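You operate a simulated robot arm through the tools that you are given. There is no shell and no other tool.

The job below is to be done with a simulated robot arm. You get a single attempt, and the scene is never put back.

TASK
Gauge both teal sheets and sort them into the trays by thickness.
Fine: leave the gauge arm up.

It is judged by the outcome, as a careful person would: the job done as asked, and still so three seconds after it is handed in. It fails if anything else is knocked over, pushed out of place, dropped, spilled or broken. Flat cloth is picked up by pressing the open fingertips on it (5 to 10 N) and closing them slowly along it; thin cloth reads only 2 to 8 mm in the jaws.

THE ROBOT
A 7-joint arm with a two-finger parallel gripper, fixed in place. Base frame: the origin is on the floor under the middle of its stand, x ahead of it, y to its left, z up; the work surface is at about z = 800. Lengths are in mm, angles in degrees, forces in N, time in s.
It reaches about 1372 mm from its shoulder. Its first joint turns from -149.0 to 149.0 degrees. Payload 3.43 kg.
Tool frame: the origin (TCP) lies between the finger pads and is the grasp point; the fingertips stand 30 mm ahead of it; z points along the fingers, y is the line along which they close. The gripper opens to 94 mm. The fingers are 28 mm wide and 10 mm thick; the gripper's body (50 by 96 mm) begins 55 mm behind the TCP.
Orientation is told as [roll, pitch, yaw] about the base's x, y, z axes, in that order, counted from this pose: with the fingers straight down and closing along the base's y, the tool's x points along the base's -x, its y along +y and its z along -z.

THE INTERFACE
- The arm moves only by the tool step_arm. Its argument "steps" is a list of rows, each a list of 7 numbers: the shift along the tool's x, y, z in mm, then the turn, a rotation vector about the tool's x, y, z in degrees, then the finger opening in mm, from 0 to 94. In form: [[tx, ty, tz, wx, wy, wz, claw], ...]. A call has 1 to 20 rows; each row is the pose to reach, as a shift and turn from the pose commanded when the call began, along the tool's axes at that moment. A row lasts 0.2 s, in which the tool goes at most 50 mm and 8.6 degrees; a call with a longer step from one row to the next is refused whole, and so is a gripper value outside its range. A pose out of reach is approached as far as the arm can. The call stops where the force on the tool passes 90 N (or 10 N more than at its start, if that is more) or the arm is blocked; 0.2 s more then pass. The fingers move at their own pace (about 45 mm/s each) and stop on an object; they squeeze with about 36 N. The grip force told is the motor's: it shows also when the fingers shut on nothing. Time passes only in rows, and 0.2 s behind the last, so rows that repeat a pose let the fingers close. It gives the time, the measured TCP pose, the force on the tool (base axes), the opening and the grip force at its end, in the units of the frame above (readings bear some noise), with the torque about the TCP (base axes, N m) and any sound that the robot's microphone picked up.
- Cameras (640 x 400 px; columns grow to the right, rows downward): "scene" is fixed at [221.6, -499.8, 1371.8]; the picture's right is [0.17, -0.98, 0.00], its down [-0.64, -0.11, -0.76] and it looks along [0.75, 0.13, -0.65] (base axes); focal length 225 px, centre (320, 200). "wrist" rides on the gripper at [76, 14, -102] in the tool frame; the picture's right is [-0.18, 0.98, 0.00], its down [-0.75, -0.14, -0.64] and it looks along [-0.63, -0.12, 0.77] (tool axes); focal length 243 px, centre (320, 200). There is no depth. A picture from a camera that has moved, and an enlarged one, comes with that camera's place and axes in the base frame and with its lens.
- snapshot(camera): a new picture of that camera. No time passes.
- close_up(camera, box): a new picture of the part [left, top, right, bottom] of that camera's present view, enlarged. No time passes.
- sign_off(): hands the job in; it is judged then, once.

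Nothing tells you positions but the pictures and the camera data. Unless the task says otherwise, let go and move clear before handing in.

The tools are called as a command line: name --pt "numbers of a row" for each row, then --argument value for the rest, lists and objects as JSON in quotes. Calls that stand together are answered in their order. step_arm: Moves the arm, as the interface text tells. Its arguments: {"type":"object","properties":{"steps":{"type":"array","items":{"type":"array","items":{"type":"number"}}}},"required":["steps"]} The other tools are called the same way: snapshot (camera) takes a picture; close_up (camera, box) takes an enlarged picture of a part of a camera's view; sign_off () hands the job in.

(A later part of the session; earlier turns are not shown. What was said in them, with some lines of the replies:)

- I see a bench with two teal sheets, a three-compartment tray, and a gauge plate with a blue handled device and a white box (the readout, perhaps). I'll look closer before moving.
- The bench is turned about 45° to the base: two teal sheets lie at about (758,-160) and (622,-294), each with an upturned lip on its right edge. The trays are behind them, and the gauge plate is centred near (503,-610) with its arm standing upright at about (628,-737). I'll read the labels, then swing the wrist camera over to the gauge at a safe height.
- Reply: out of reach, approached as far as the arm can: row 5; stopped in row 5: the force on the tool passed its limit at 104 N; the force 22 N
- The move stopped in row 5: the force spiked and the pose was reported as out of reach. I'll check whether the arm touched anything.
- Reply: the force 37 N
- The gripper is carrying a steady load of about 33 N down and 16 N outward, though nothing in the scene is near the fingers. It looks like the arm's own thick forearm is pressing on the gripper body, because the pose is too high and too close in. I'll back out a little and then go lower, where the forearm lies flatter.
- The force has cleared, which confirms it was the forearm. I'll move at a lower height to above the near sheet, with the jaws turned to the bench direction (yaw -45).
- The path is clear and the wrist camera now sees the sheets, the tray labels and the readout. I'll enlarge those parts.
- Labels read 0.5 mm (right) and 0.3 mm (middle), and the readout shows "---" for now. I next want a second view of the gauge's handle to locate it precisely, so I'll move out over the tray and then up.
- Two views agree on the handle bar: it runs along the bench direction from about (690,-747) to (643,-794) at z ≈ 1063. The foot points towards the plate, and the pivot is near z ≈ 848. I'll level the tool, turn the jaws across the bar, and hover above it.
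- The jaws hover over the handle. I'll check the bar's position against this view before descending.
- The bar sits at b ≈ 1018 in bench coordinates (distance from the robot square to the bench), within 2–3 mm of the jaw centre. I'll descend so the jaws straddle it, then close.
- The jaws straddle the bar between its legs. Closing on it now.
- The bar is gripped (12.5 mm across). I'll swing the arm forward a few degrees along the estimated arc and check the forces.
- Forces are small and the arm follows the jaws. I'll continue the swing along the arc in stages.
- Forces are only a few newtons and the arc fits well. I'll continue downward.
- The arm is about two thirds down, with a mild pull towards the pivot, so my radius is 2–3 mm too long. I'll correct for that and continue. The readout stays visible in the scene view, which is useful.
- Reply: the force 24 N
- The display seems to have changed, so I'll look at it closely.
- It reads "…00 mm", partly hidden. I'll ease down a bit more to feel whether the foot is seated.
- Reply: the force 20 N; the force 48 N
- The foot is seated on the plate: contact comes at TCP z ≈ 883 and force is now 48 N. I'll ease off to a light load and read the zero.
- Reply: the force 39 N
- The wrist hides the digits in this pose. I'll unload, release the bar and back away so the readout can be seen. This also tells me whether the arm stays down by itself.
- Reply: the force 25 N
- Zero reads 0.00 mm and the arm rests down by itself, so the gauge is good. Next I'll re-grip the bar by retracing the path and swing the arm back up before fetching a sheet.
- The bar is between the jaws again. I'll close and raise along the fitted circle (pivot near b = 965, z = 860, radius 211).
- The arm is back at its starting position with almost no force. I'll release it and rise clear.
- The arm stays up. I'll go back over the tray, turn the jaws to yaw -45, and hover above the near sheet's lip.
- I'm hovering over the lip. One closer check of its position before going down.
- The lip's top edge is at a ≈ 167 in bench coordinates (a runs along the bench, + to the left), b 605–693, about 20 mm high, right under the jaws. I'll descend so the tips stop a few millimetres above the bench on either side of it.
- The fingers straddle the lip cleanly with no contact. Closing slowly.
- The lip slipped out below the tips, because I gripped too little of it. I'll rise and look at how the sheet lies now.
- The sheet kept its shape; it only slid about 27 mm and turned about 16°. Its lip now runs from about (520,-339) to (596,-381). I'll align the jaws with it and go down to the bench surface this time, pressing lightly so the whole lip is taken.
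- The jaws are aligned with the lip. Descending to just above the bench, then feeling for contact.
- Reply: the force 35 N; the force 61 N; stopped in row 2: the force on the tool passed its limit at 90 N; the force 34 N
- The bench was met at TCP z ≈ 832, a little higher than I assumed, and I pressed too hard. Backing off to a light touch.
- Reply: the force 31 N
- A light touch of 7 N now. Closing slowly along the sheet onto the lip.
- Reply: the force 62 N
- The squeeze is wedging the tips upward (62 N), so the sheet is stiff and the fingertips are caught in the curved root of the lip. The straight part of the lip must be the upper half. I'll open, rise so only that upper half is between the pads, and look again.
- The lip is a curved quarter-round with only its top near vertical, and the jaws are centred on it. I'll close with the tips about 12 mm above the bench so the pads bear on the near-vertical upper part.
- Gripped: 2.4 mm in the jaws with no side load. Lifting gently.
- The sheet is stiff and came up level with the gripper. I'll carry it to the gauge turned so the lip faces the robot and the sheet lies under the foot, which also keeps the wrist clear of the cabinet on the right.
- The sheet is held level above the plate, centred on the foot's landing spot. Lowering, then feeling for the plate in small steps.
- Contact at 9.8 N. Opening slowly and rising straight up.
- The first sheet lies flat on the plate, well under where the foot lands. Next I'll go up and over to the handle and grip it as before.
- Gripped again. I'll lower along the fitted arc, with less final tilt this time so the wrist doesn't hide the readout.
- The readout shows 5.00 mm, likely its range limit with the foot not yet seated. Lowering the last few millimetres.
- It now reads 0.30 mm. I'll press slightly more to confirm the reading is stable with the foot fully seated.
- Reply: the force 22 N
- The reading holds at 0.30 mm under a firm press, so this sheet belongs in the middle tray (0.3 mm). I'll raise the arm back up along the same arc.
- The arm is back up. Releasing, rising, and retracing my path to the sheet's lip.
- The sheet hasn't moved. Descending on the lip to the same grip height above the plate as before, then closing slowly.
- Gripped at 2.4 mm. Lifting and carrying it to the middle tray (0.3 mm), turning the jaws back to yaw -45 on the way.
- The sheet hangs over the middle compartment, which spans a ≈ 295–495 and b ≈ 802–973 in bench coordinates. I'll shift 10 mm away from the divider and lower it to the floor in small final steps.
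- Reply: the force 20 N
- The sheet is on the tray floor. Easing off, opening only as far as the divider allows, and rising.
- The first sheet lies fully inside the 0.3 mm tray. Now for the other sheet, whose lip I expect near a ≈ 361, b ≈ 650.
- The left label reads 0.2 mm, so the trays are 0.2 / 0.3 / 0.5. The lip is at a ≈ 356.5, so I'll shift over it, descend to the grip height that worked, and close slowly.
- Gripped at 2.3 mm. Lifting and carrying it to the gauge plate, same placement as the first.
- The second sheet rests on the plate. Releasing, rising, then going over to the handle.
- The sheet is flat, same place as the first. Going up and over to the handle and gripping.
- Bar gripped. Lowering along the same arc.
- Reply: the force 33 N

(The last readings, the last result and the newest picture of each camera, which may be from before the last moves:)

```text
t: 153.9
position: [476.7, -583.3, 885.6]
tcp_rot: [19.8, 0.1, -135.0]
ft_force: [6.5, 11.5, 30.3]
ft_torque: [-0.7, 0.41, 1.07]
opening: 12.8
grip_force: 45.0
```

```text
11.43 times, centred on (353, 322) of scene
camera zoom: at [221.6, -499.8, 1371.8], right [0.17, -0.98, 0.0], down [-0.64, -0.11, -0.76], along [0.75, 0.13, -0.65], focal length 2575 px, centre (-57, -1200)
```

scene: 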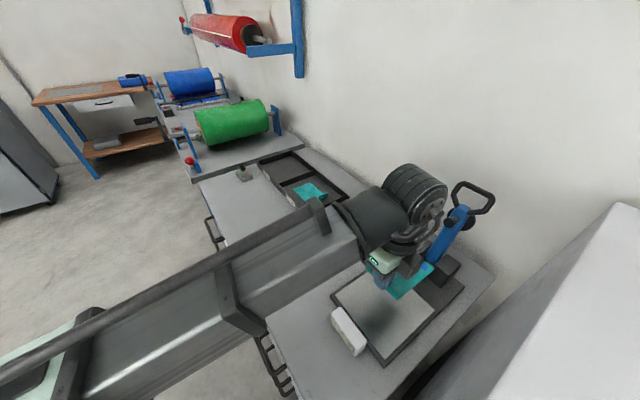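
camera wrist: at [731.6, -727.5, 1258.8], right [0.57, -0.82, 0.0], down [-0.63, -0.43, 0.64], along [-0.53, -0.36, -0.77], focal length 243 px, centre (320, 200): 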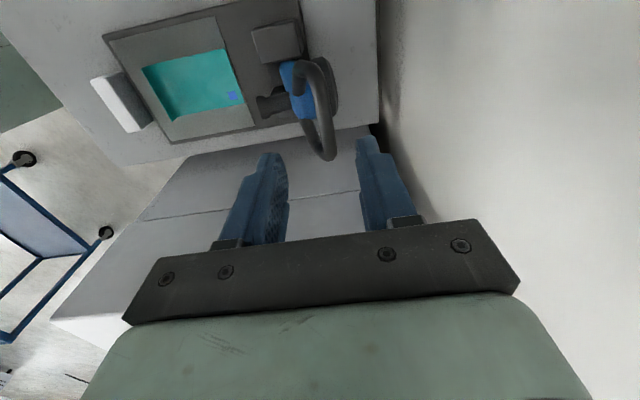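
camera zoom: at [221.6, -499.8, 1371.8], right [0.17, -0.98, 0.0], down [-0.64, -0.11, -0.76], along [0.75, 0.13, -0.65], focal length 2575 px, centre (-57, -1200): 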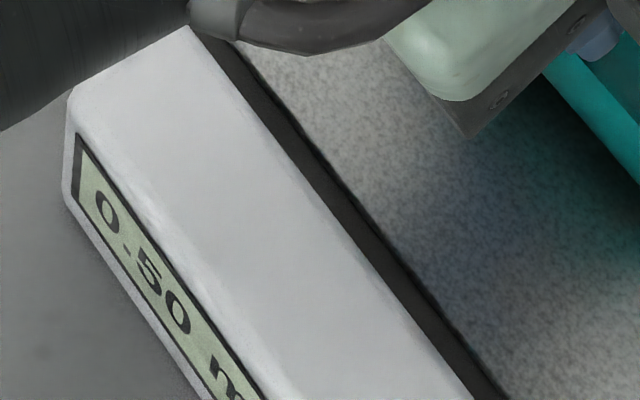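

A stable 0.50 mm under a firm press, so this sheet belongs in the right-hand tray (0.5 mm). Raising the arm back up.

step_arm --pt "0 6.5 -11.8 0.67 0 0 4" --pt "0 12.5 -22.9 1.33 0 0 4" --pt "0 19.3 -33.4 2 0 0 4" --pt "0 26.4 -43.7 2.67 0 0 4" --pt "0 34.5 -53.3 3.33 0 0 4" --pt "0 42.9 -62.6 4 0 0 4" --pt "0 52 -71.3 4.67 0 0 4" --pt "0 61.3 -79.6 5.33 0 0 4" --pt "0 71.4 -87.2 6 0 0 4" --pt "0 81.7 -94.4 6.67 0 0 4" --pt "0 92.6 -100.7 7.33 0 0 4" --pt "0 103.7 -106.6 8 0 0 4" --pt "0 115.2 -111.6 8.67 0 0 4" --pt "0 127 -116.1 9.33 0 0 4" --pt "0 139 -119.8 10 0 0 4" --pt "0 151.3 -123 10.67 0 0 4" --pt "0 151.3 -123 10.67 0 0 4"

step_arm --pt "0 11.9 -4.5 0.67 0 0 4" --pt "0 23.7 -8.5 1.33 0 0 4" --pt "0 36 -11.5 2 0 0 4" --pt "0 48.3 -14.1 2.67 0 0 4" --pt "0 60.8 -15.7 3.33 0 0 4" --pt "0 73.3 -16.8 4 0 0 4" --pt "0 86 -17 4.67 0 0 4" --pt "0 98.6 -16.7 5.33 0 0 4" --pt "0 111.2 -15.4 6 0 0 4" --pt "0 123.7 -13.6 6.67 0 0 4" --pt "0 136 -10.9 7.33 0 0 4" --pt "0 148.2 -7.6 8 0 0 4" --pt "0 159.8 -3.5 8.67 0 0 4" --pt "0 170.8 1 9.33 0 0 4" --pt "0 170.8 1 9.33 0 0 4"

```text
t: 157.6
position: [549.1, -656.0, 1051.4]
tcp_rot: [9.0, 0.1, -134.8]
ft_force: [7.7, 7.4, -1.2]
ft_torque: [-0.02, -0.2, 0.26]
opening: 12.5
grip_force: 45.2
```

```text
t: 160.8
position: [667.5, -774.5, 1075.9]
tcp_rot: [-0.3, 0.0, -135.0]
ft_force: [0.8, -0.7, -3.1]
ft_torque: [-0.4, 0.36, -0.81]
opening: 12.8
grip_force: 45.1
```

Releasing the bar and rising; then checking that the arm stays up.

step_arm --pt "0 0 0 0 0 0 18" --pt "0 0 0 0 0 0 30" --pt "0 0 0 0 0 0 44" --pt "0 0 0 0 0 0 44" --pt "0 0 -20 0 0 0 44" --pt "0 0 -45 0 0 0 44" --pt "0 0 -79 0 0 0 44" --pt "0 0 -79 0 0 0 44"

close_up --camera "scene" --box '[370, 90, 570, 330]'

```text
t: 162.6
position: [665.8, -775.2, 1154.1]
tcp_rot: [-0.4, 0.0, -135.0]
ft_force: [0.1, 0.0, 0.6]
ft_torque: [-0.02, 0.0, -0.01]
opening: 44.2
grip_force: 0.1
```

```text
1.67 times, centred on (470, 210) of scene
camera zoom: at [221.6, -499.8, 1371.8], right [0.17, -0.98, 0.0], down [-0.64, -0.11, -0.76], along [0.75, 0.13, -0.65], focal length 376 px, centre (70, 183)
```

zoom: 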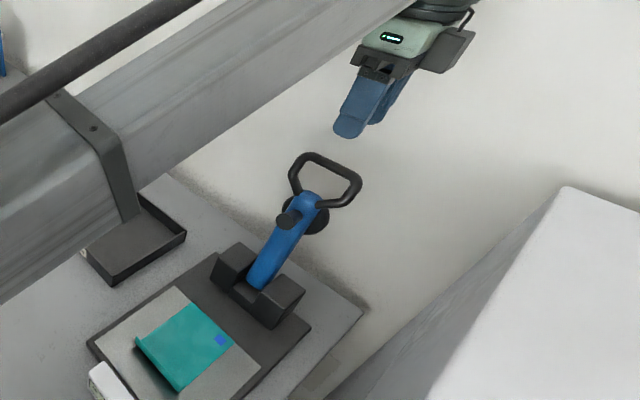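

The gauge arm is up and steady. Retracing to the sheet's lip.

step_arm --pt "0.5 -18 0 -0.1 0 0 40" --pt "1 -54 15 -0.2 0 0 40" --pt "1.5 -89 35 -0.3 0 0 40" --pt "1.9 -109 65 -0.4 0 0 40" --pt "1.9 -119 95 -0.4 0 0 40" --pt "1.9 -154 115 -0.4 0 0 40" --pt "1.9 -184 131 -0.4 0 0 40" --pt "1.9 -214 149 -0.4 0 0 40" --pt "1.9 -244 167 -0.4 0 0 40" --pt "1.9 -273.5 183 -0.4 0 0 40" --pt "1.9 -273.5 183 -0.4 0 0 40" --pt "1.9 -273.5 183 -0.4 0 0 40"

snapshot --camera "wrist"

```text
t: 165.2
position: [473.7, -577.5, 972.4]
tcp_rot: [0.1, 0.0, -135.0]
ft_force: [0.5, -0.2, -0.5]
ft_torque: [0.0, 0.0, -0.03]
opening: 39.9
grip_force: 0.1
```

```text
taken
camera wrist: at [537.4, -533.8, 1075.5], right [0.57, -0.82, 0.0], down [-0.63, -0.43, 0.64], along [-0.53, -0.36, -0.77], focal length 243 px, centre (320, 200)
```

wrist: 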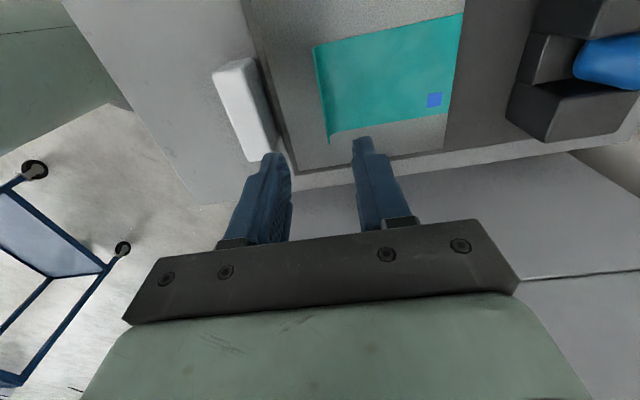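

step_arm --pt "0 1 40 0 0 0 40" --pt "0 1 75 0 0 0 40" --pt "0 1 98 0 0 0 40" --pt "0 1 108 0 0 0 40" --pt "0 1 112.5 0 0 0 40" --pt "0 1 112.5 0 0 0 32" --pt "0 1 112.5 0 0 0 24" --pt "0 1 112.5 0 0 0 18" --pt "0 1 112.5 0 0 0 13" --pt "0 1 112.5 0 0 0 9" --pt "0 1 112.5 0 0 0 6" --pt "0 1 112.5 0 0 0 3" --pt "0 1 112.5 0 0 0 0" --pt "0 1 112.5 0 0 0 0" --pt "0 1 112.5 0 0 0 0"

close_up --camera "wrist" --box '[230, 60, 430, 240]'

```text
t: 168.3
position: [474.7, -579.4, 860.2]
tcp_rot: [0.0, 0.0, -135.0]
ft_force: [-0.2, -0.3, 0.3]
ft_torque: [0.0, -0.03, 0.02]
opening: 2.6
grip_force: 35.8
```

```text
2.22 times, centred on (330, 150) of wrist
camera zoom: at [538.7, -534.5, 963.2], right [0.57, -0.82, 0.0], down [-0.63, -0.43, 0.64], along [-0.53, -0.36, -0.77], focal length 539 px, centre (298, 311)
```

zoom: 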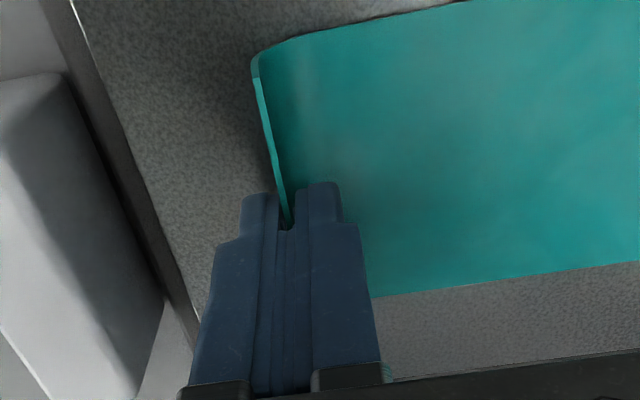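

Gripped. Lifting and carrying it to the right-hand compartment (0.5 mm).

step_arm --pt "0 0 -5 0 0 0 0" --pt "0 0 -15 0 0 0 0" --pt "0 0 -40 0 0 0 0" --pt "0 0 -80 0 0 0 0" --pt "0 0 -120 0 0 0 0" --pt "30 4 -120 0 0 -6.9 0" --pt "55 14 -120 0 0 -13.8 0" --pt "75 26 -120 0 0 -20.8 0" --pt "92 39 -120 0 0 -27.7 0" --pt "108 52 -120 0 0 -34.6 0" --pt "123 65 -120 0 0 -41.5 0" --pt "137 78 -120 0 0 -48.5 0" --pt "150 91 -120 0 0 -55.4 0" --pt "163 104 -120 0 0 -62.3 0" --pt "175 116 -120 0 0 -69.2 0" --pt "186 126 -120 0 0 -76.2 0" --pt "195 134 -120 0 0 -83.1 0" --pt "201 140 -120 0 0 -90 0" --pt "201 140 -120 0 0 -90 0"

snapshot --camera "wrist"

snapshot --camera "scene"

```text
t: 172.3
position: [715.5, -535.7, 981.7]
tcp_rot: [0.1, 0.0, -44.9]
ft_force: [-1.3, 0.0, 0.1]
ft_torque: [-0.01, -0.03, 0.0]
opening: 2.2
grip_force: 36.4
```

```text
taken
camera wrist: at [672.9, -472.0, 1084.1], right [0.82, 0.57, 0.0], down [0.43, -0.63, 0.64], along [0.36, -0.53, -0.77], focal length 243 px, centre (320, 200)
```

wrist: 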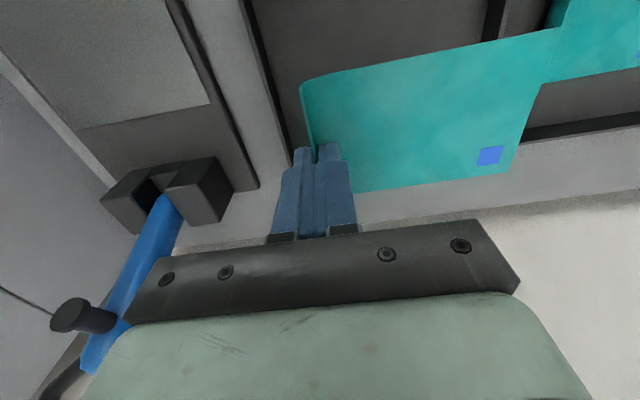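

```text
taken
```

scene: 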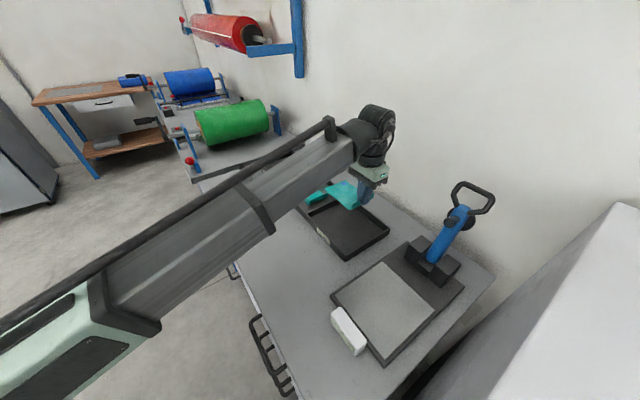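

The sheet is over the right compartment with 25–40 mm clearance all round. Lowering.

step_arm --pt "0 0 35 0 0 0 0" --pt "0 0 70 0 0 0 0" --pt "0 0 98 0 0 0 0" --pt "0 0 117 0 0 0 0" --pt "0 0 127 0 0 0 0" --pt "0 0 131 0 0 0 0" --pt "0 0 131 0 0 0 0"

snapshot --camera "wrist"

step_arm --pt "0 0 1.5 0 0 0 0" --pt "0 0 2.5 0 0 0 0" --pt "0 0 2.5 0 0 0 0"

```text
t: 173.9
position: [717.3, -535.6, 851.3]
tcp_rot: [0.1, -0.1, -45.1]
ft_force: [0.6, -0.7, -0.2]
ft_torque: [-0.01, 0.01, 0.0]
opening: 2.2
grip_force: 35.9
```

```text
taken
camera wrist: at [673.8, -471.7, 953.2], right [0.82, 0.57, 0.0], down [0.43, -0.63, 0.64], along [0.36, -0.53, -0.77], focal length 243 px, centre (320, 200)
```

wrist: 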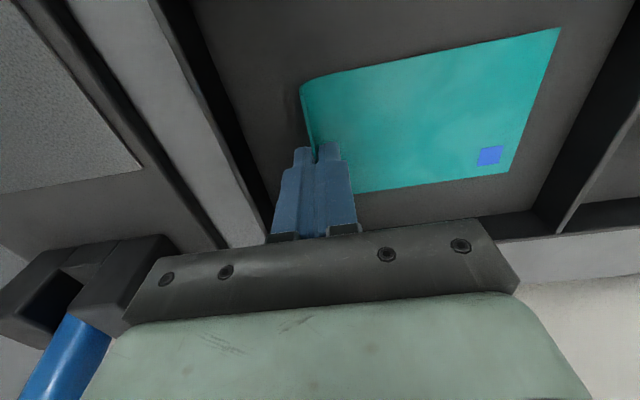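

```text
t: 174.8
position: [716.5, -536.7, 848.2]
tcp_rot: [0.1, 0.0, -45.0]
ft_force: [0.1, -1.7, 9.7]
ft_torque: [0.14, 0.04, -0.01]
opening: 2.5
grip_force: 36.3
```

Contact at 9.7 N. Releasing and rising clear.

step_arm --pt "0 0 -0.4 0 0 0 0" --pt "0 0 -0.4 0 0 0 4" --pt "0 0 -0.4 0 0 0 9" --pt "0 0 -0.4 0 0 0 15" --pt "0 0 -0.4 0 0 0 22" --pt "0 0 -0.4 0 0 0 26" --pt "0 0 -0.4 0 0 0 26" --pt "0 0 -8 0 0 0 26" --pt "0 0 -25 0 0 0 26" --pt "0 0 -60 0 0 0 26" --pt "0 0 -100 0 0 0 30" --pt "0 0 -140 0 0 0 40" --pt "0 0 -140 0 0 0 40"

snapshot --camera "wrist"

snapshot --camera "scene"

```text
t: 177.6
position: [715.1, -535.4, 990.3]
tcp_rot: [0.0, 0.0, -45.1]
ft_force: [0.0, -0.1, -0.8]
ft_torque: [0.01, 0.04, -0.03]
opening: 40.2
grip_force: 0.0
```

```text
taken
camera wrist: at [672.6, -470.8, 1092.3], right [0.82, 0.57, 0.0], down [0.43, -0.63, 0.64], along [0.36, -0.53, -0.77], focal length 243 px, centre (320, 200)
```

wrist: 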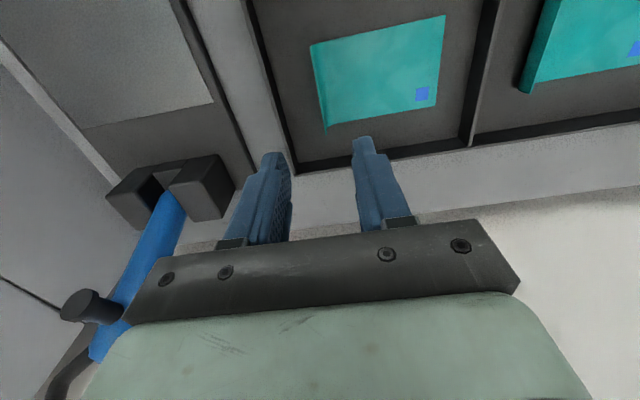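

```text
taken
```

scene: 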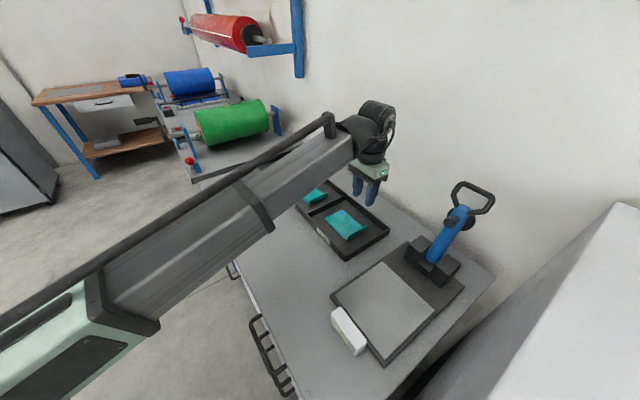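

Both sheets are in their trays. I'll retreat clear over the open bench for a last overall check.

step_arm --pt "40 30 0 0 0 0 40" --pt "80 60 0 0 0 0 40" --pt "120 95 0 0 0 0 40" --pt "155 130 0 0 0 0 40" --pt "185 165 0 0 0 0 40" --pt "200 200 0 0 0 0 40" --pt "200 200 0 0 0 0 40"

snapshot --camera "scene"

snapshot --camera "wrist"

close_up --camera "scene" --box '[320, 170, 510, 370]'

close_up --camera "scene" --box '[230, 140, 400, 270]'

```text
refused: row 3 steps farther than a row can; nothing moved
```

```text
taken
```

scene: 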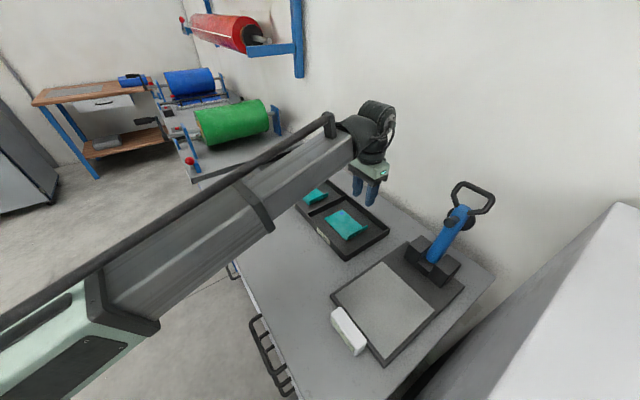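

```text
taken
camera wrist: at [672.6, -470.8, 1092.3], right [0.82, 0.57, 0.0], down [0.43, -0.63, 0.64], along [0.36, -0.53, -0.77], focal length 243 px, centre (320, 200)
```

wrist: 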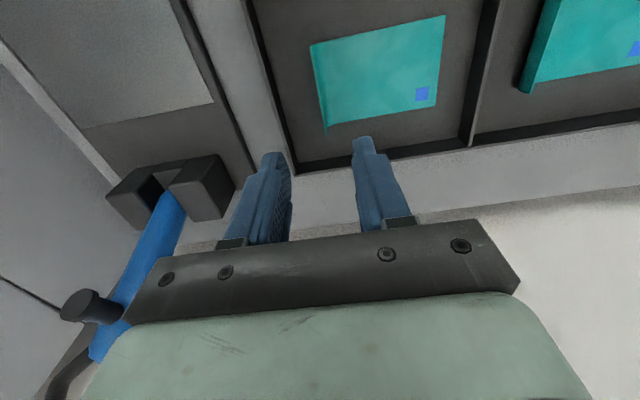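

```text
2.00 times, centred on (415, 270) of scene
camera zoom: at [221.6, -499.8, 1371.8], right [0.17, -0.98, 0.0], down [-0.64, -0.11, -0.76], along [0.75, 0.13, -0.65], focal length 451 px, centre (130, 60)
```

zoom: 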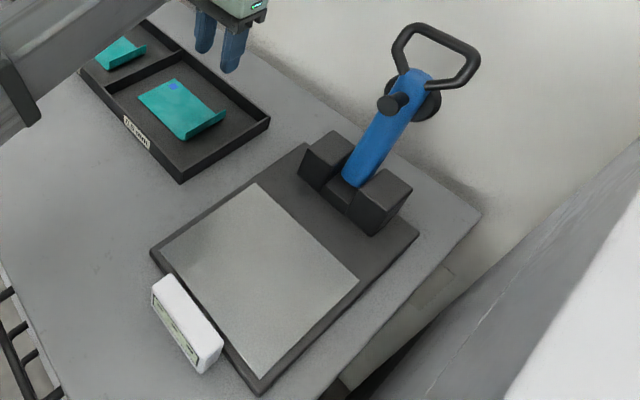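

```text
3.08 times, centred on (315, 205) of scene
camera zoom: at [221.6, -499.8, 1371.8], right [0.17, -0.98, 0.0], down [-0.64, -0.11, -0.76], along [0.75, 0.13, -0.65], focal length 693 px, centre (335, 185)
```

zoom: 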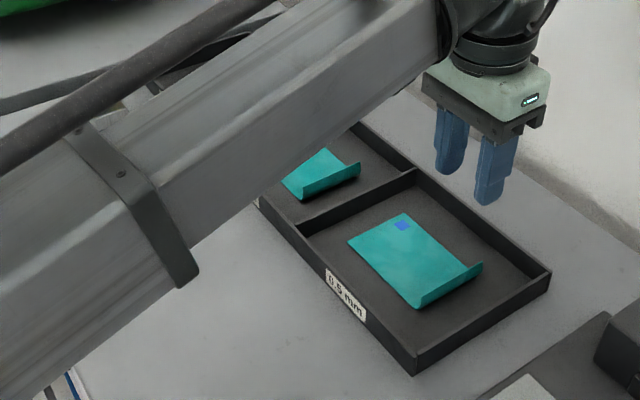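

That retreat was refused because one step was too long, so I'll resend it with shorter steps to get an unobstructed final view.

step_arm --pt "30 30 0 0 0 0 40" --pt "60 60 0 0 0 0 40" --pt "90 90 0 0 0 0 40" --pt "120 120 0 0 0 0 40" --pt "150 150 0 0 0 0 40" --pt "170 180 0 0 0 0 40" --pt "190 210 0 0 0 0 40" --pt "200 240 0 0 0 0 40" --pt "200 270 0 0 0 0 40" --pt "200 300 0 0 0 0 40" --pt "200 300 0 0 0 0 40"

snapshot --camera "scene"

snapshot --camera "wrist"

close_up --camera "scene" --box '[230, 140, 400, 270]'

```text
t: 179.9
position: [787.3, -181.8, 987.2]
tcp_rot: [0.1, 0.0, -45.0]
ft_force: [0.1, 0.3, 0.2]
ft_torque: [-0.02, -0.01, 0.03]
opening: 40.0
grip_force: 0.1
```

```text
taken
```

scene: 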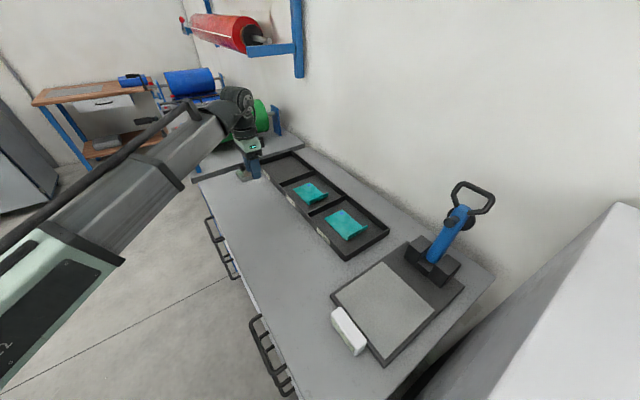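

```text
taken
camera wrist: at [744.3, -117.7, 1089.9], right [0.82, 0.57, 0.0], down [0.43, -0.63, 0.64], along [0.36, -0.53, -0.77], focal length 243 px, centre (320, 200)
```

wrist: 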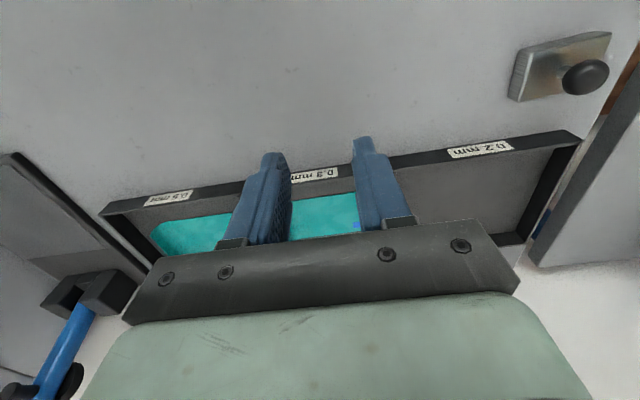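

```text
3.08 times, centred on (315, 205) of scene
camera zoom: at [221.6, -499.8, 1371.8], right [0.17, -0.98, 0.0], down [-0.64, -0.11, -0.76], along [0.75, 0.13, -0.65], focal length 693 px, centre (335, 185)
```

zoom: 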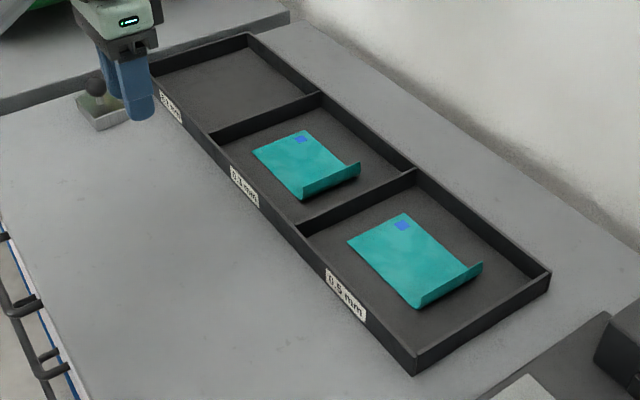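

The final view shows the 0.30 mm sheet flat in the 0.3 mm tray and the 0.50 mm sheet flat in the 0.5 mm tray. The gauge arm is up, nothing else has moved, and the gripper is empty and clear, so I'm handing the job in.

sign_off

```text
The job is handed in.
```

Both teal sheets are gauged and sorted, and the gauge arm is left up. The gauge read 0.00 mm on the empty plate before I started.

| Sheet | Starting position | Reading | Tray |
|---|---|---|---|
| First | nearer the gauge | 0.30 mm | 0.3 mm (middle) |
| Second | farther from the gauge | 0.50 mm | 0.5 mm (right) |

Both sheets lie flat inside their compartments, and in the last pictures nothing else had moved.

Three contacts along the way went less smoothly:
- **Arm swing at the start:** the arm's own forearm pressed on the gripper and stopped the first move at 104 N. I backed off and worked at a lower height.
- **First grip on the 0.30 mm sheet:** it slipped, and the sheet slid about 27 mm and turned about 16° on the bench.
- **Second try on that sheet:** I pressed down on the sheet and bench harder than intended, up to the 90 N limit. I saw no damage to the sheet or the bench.
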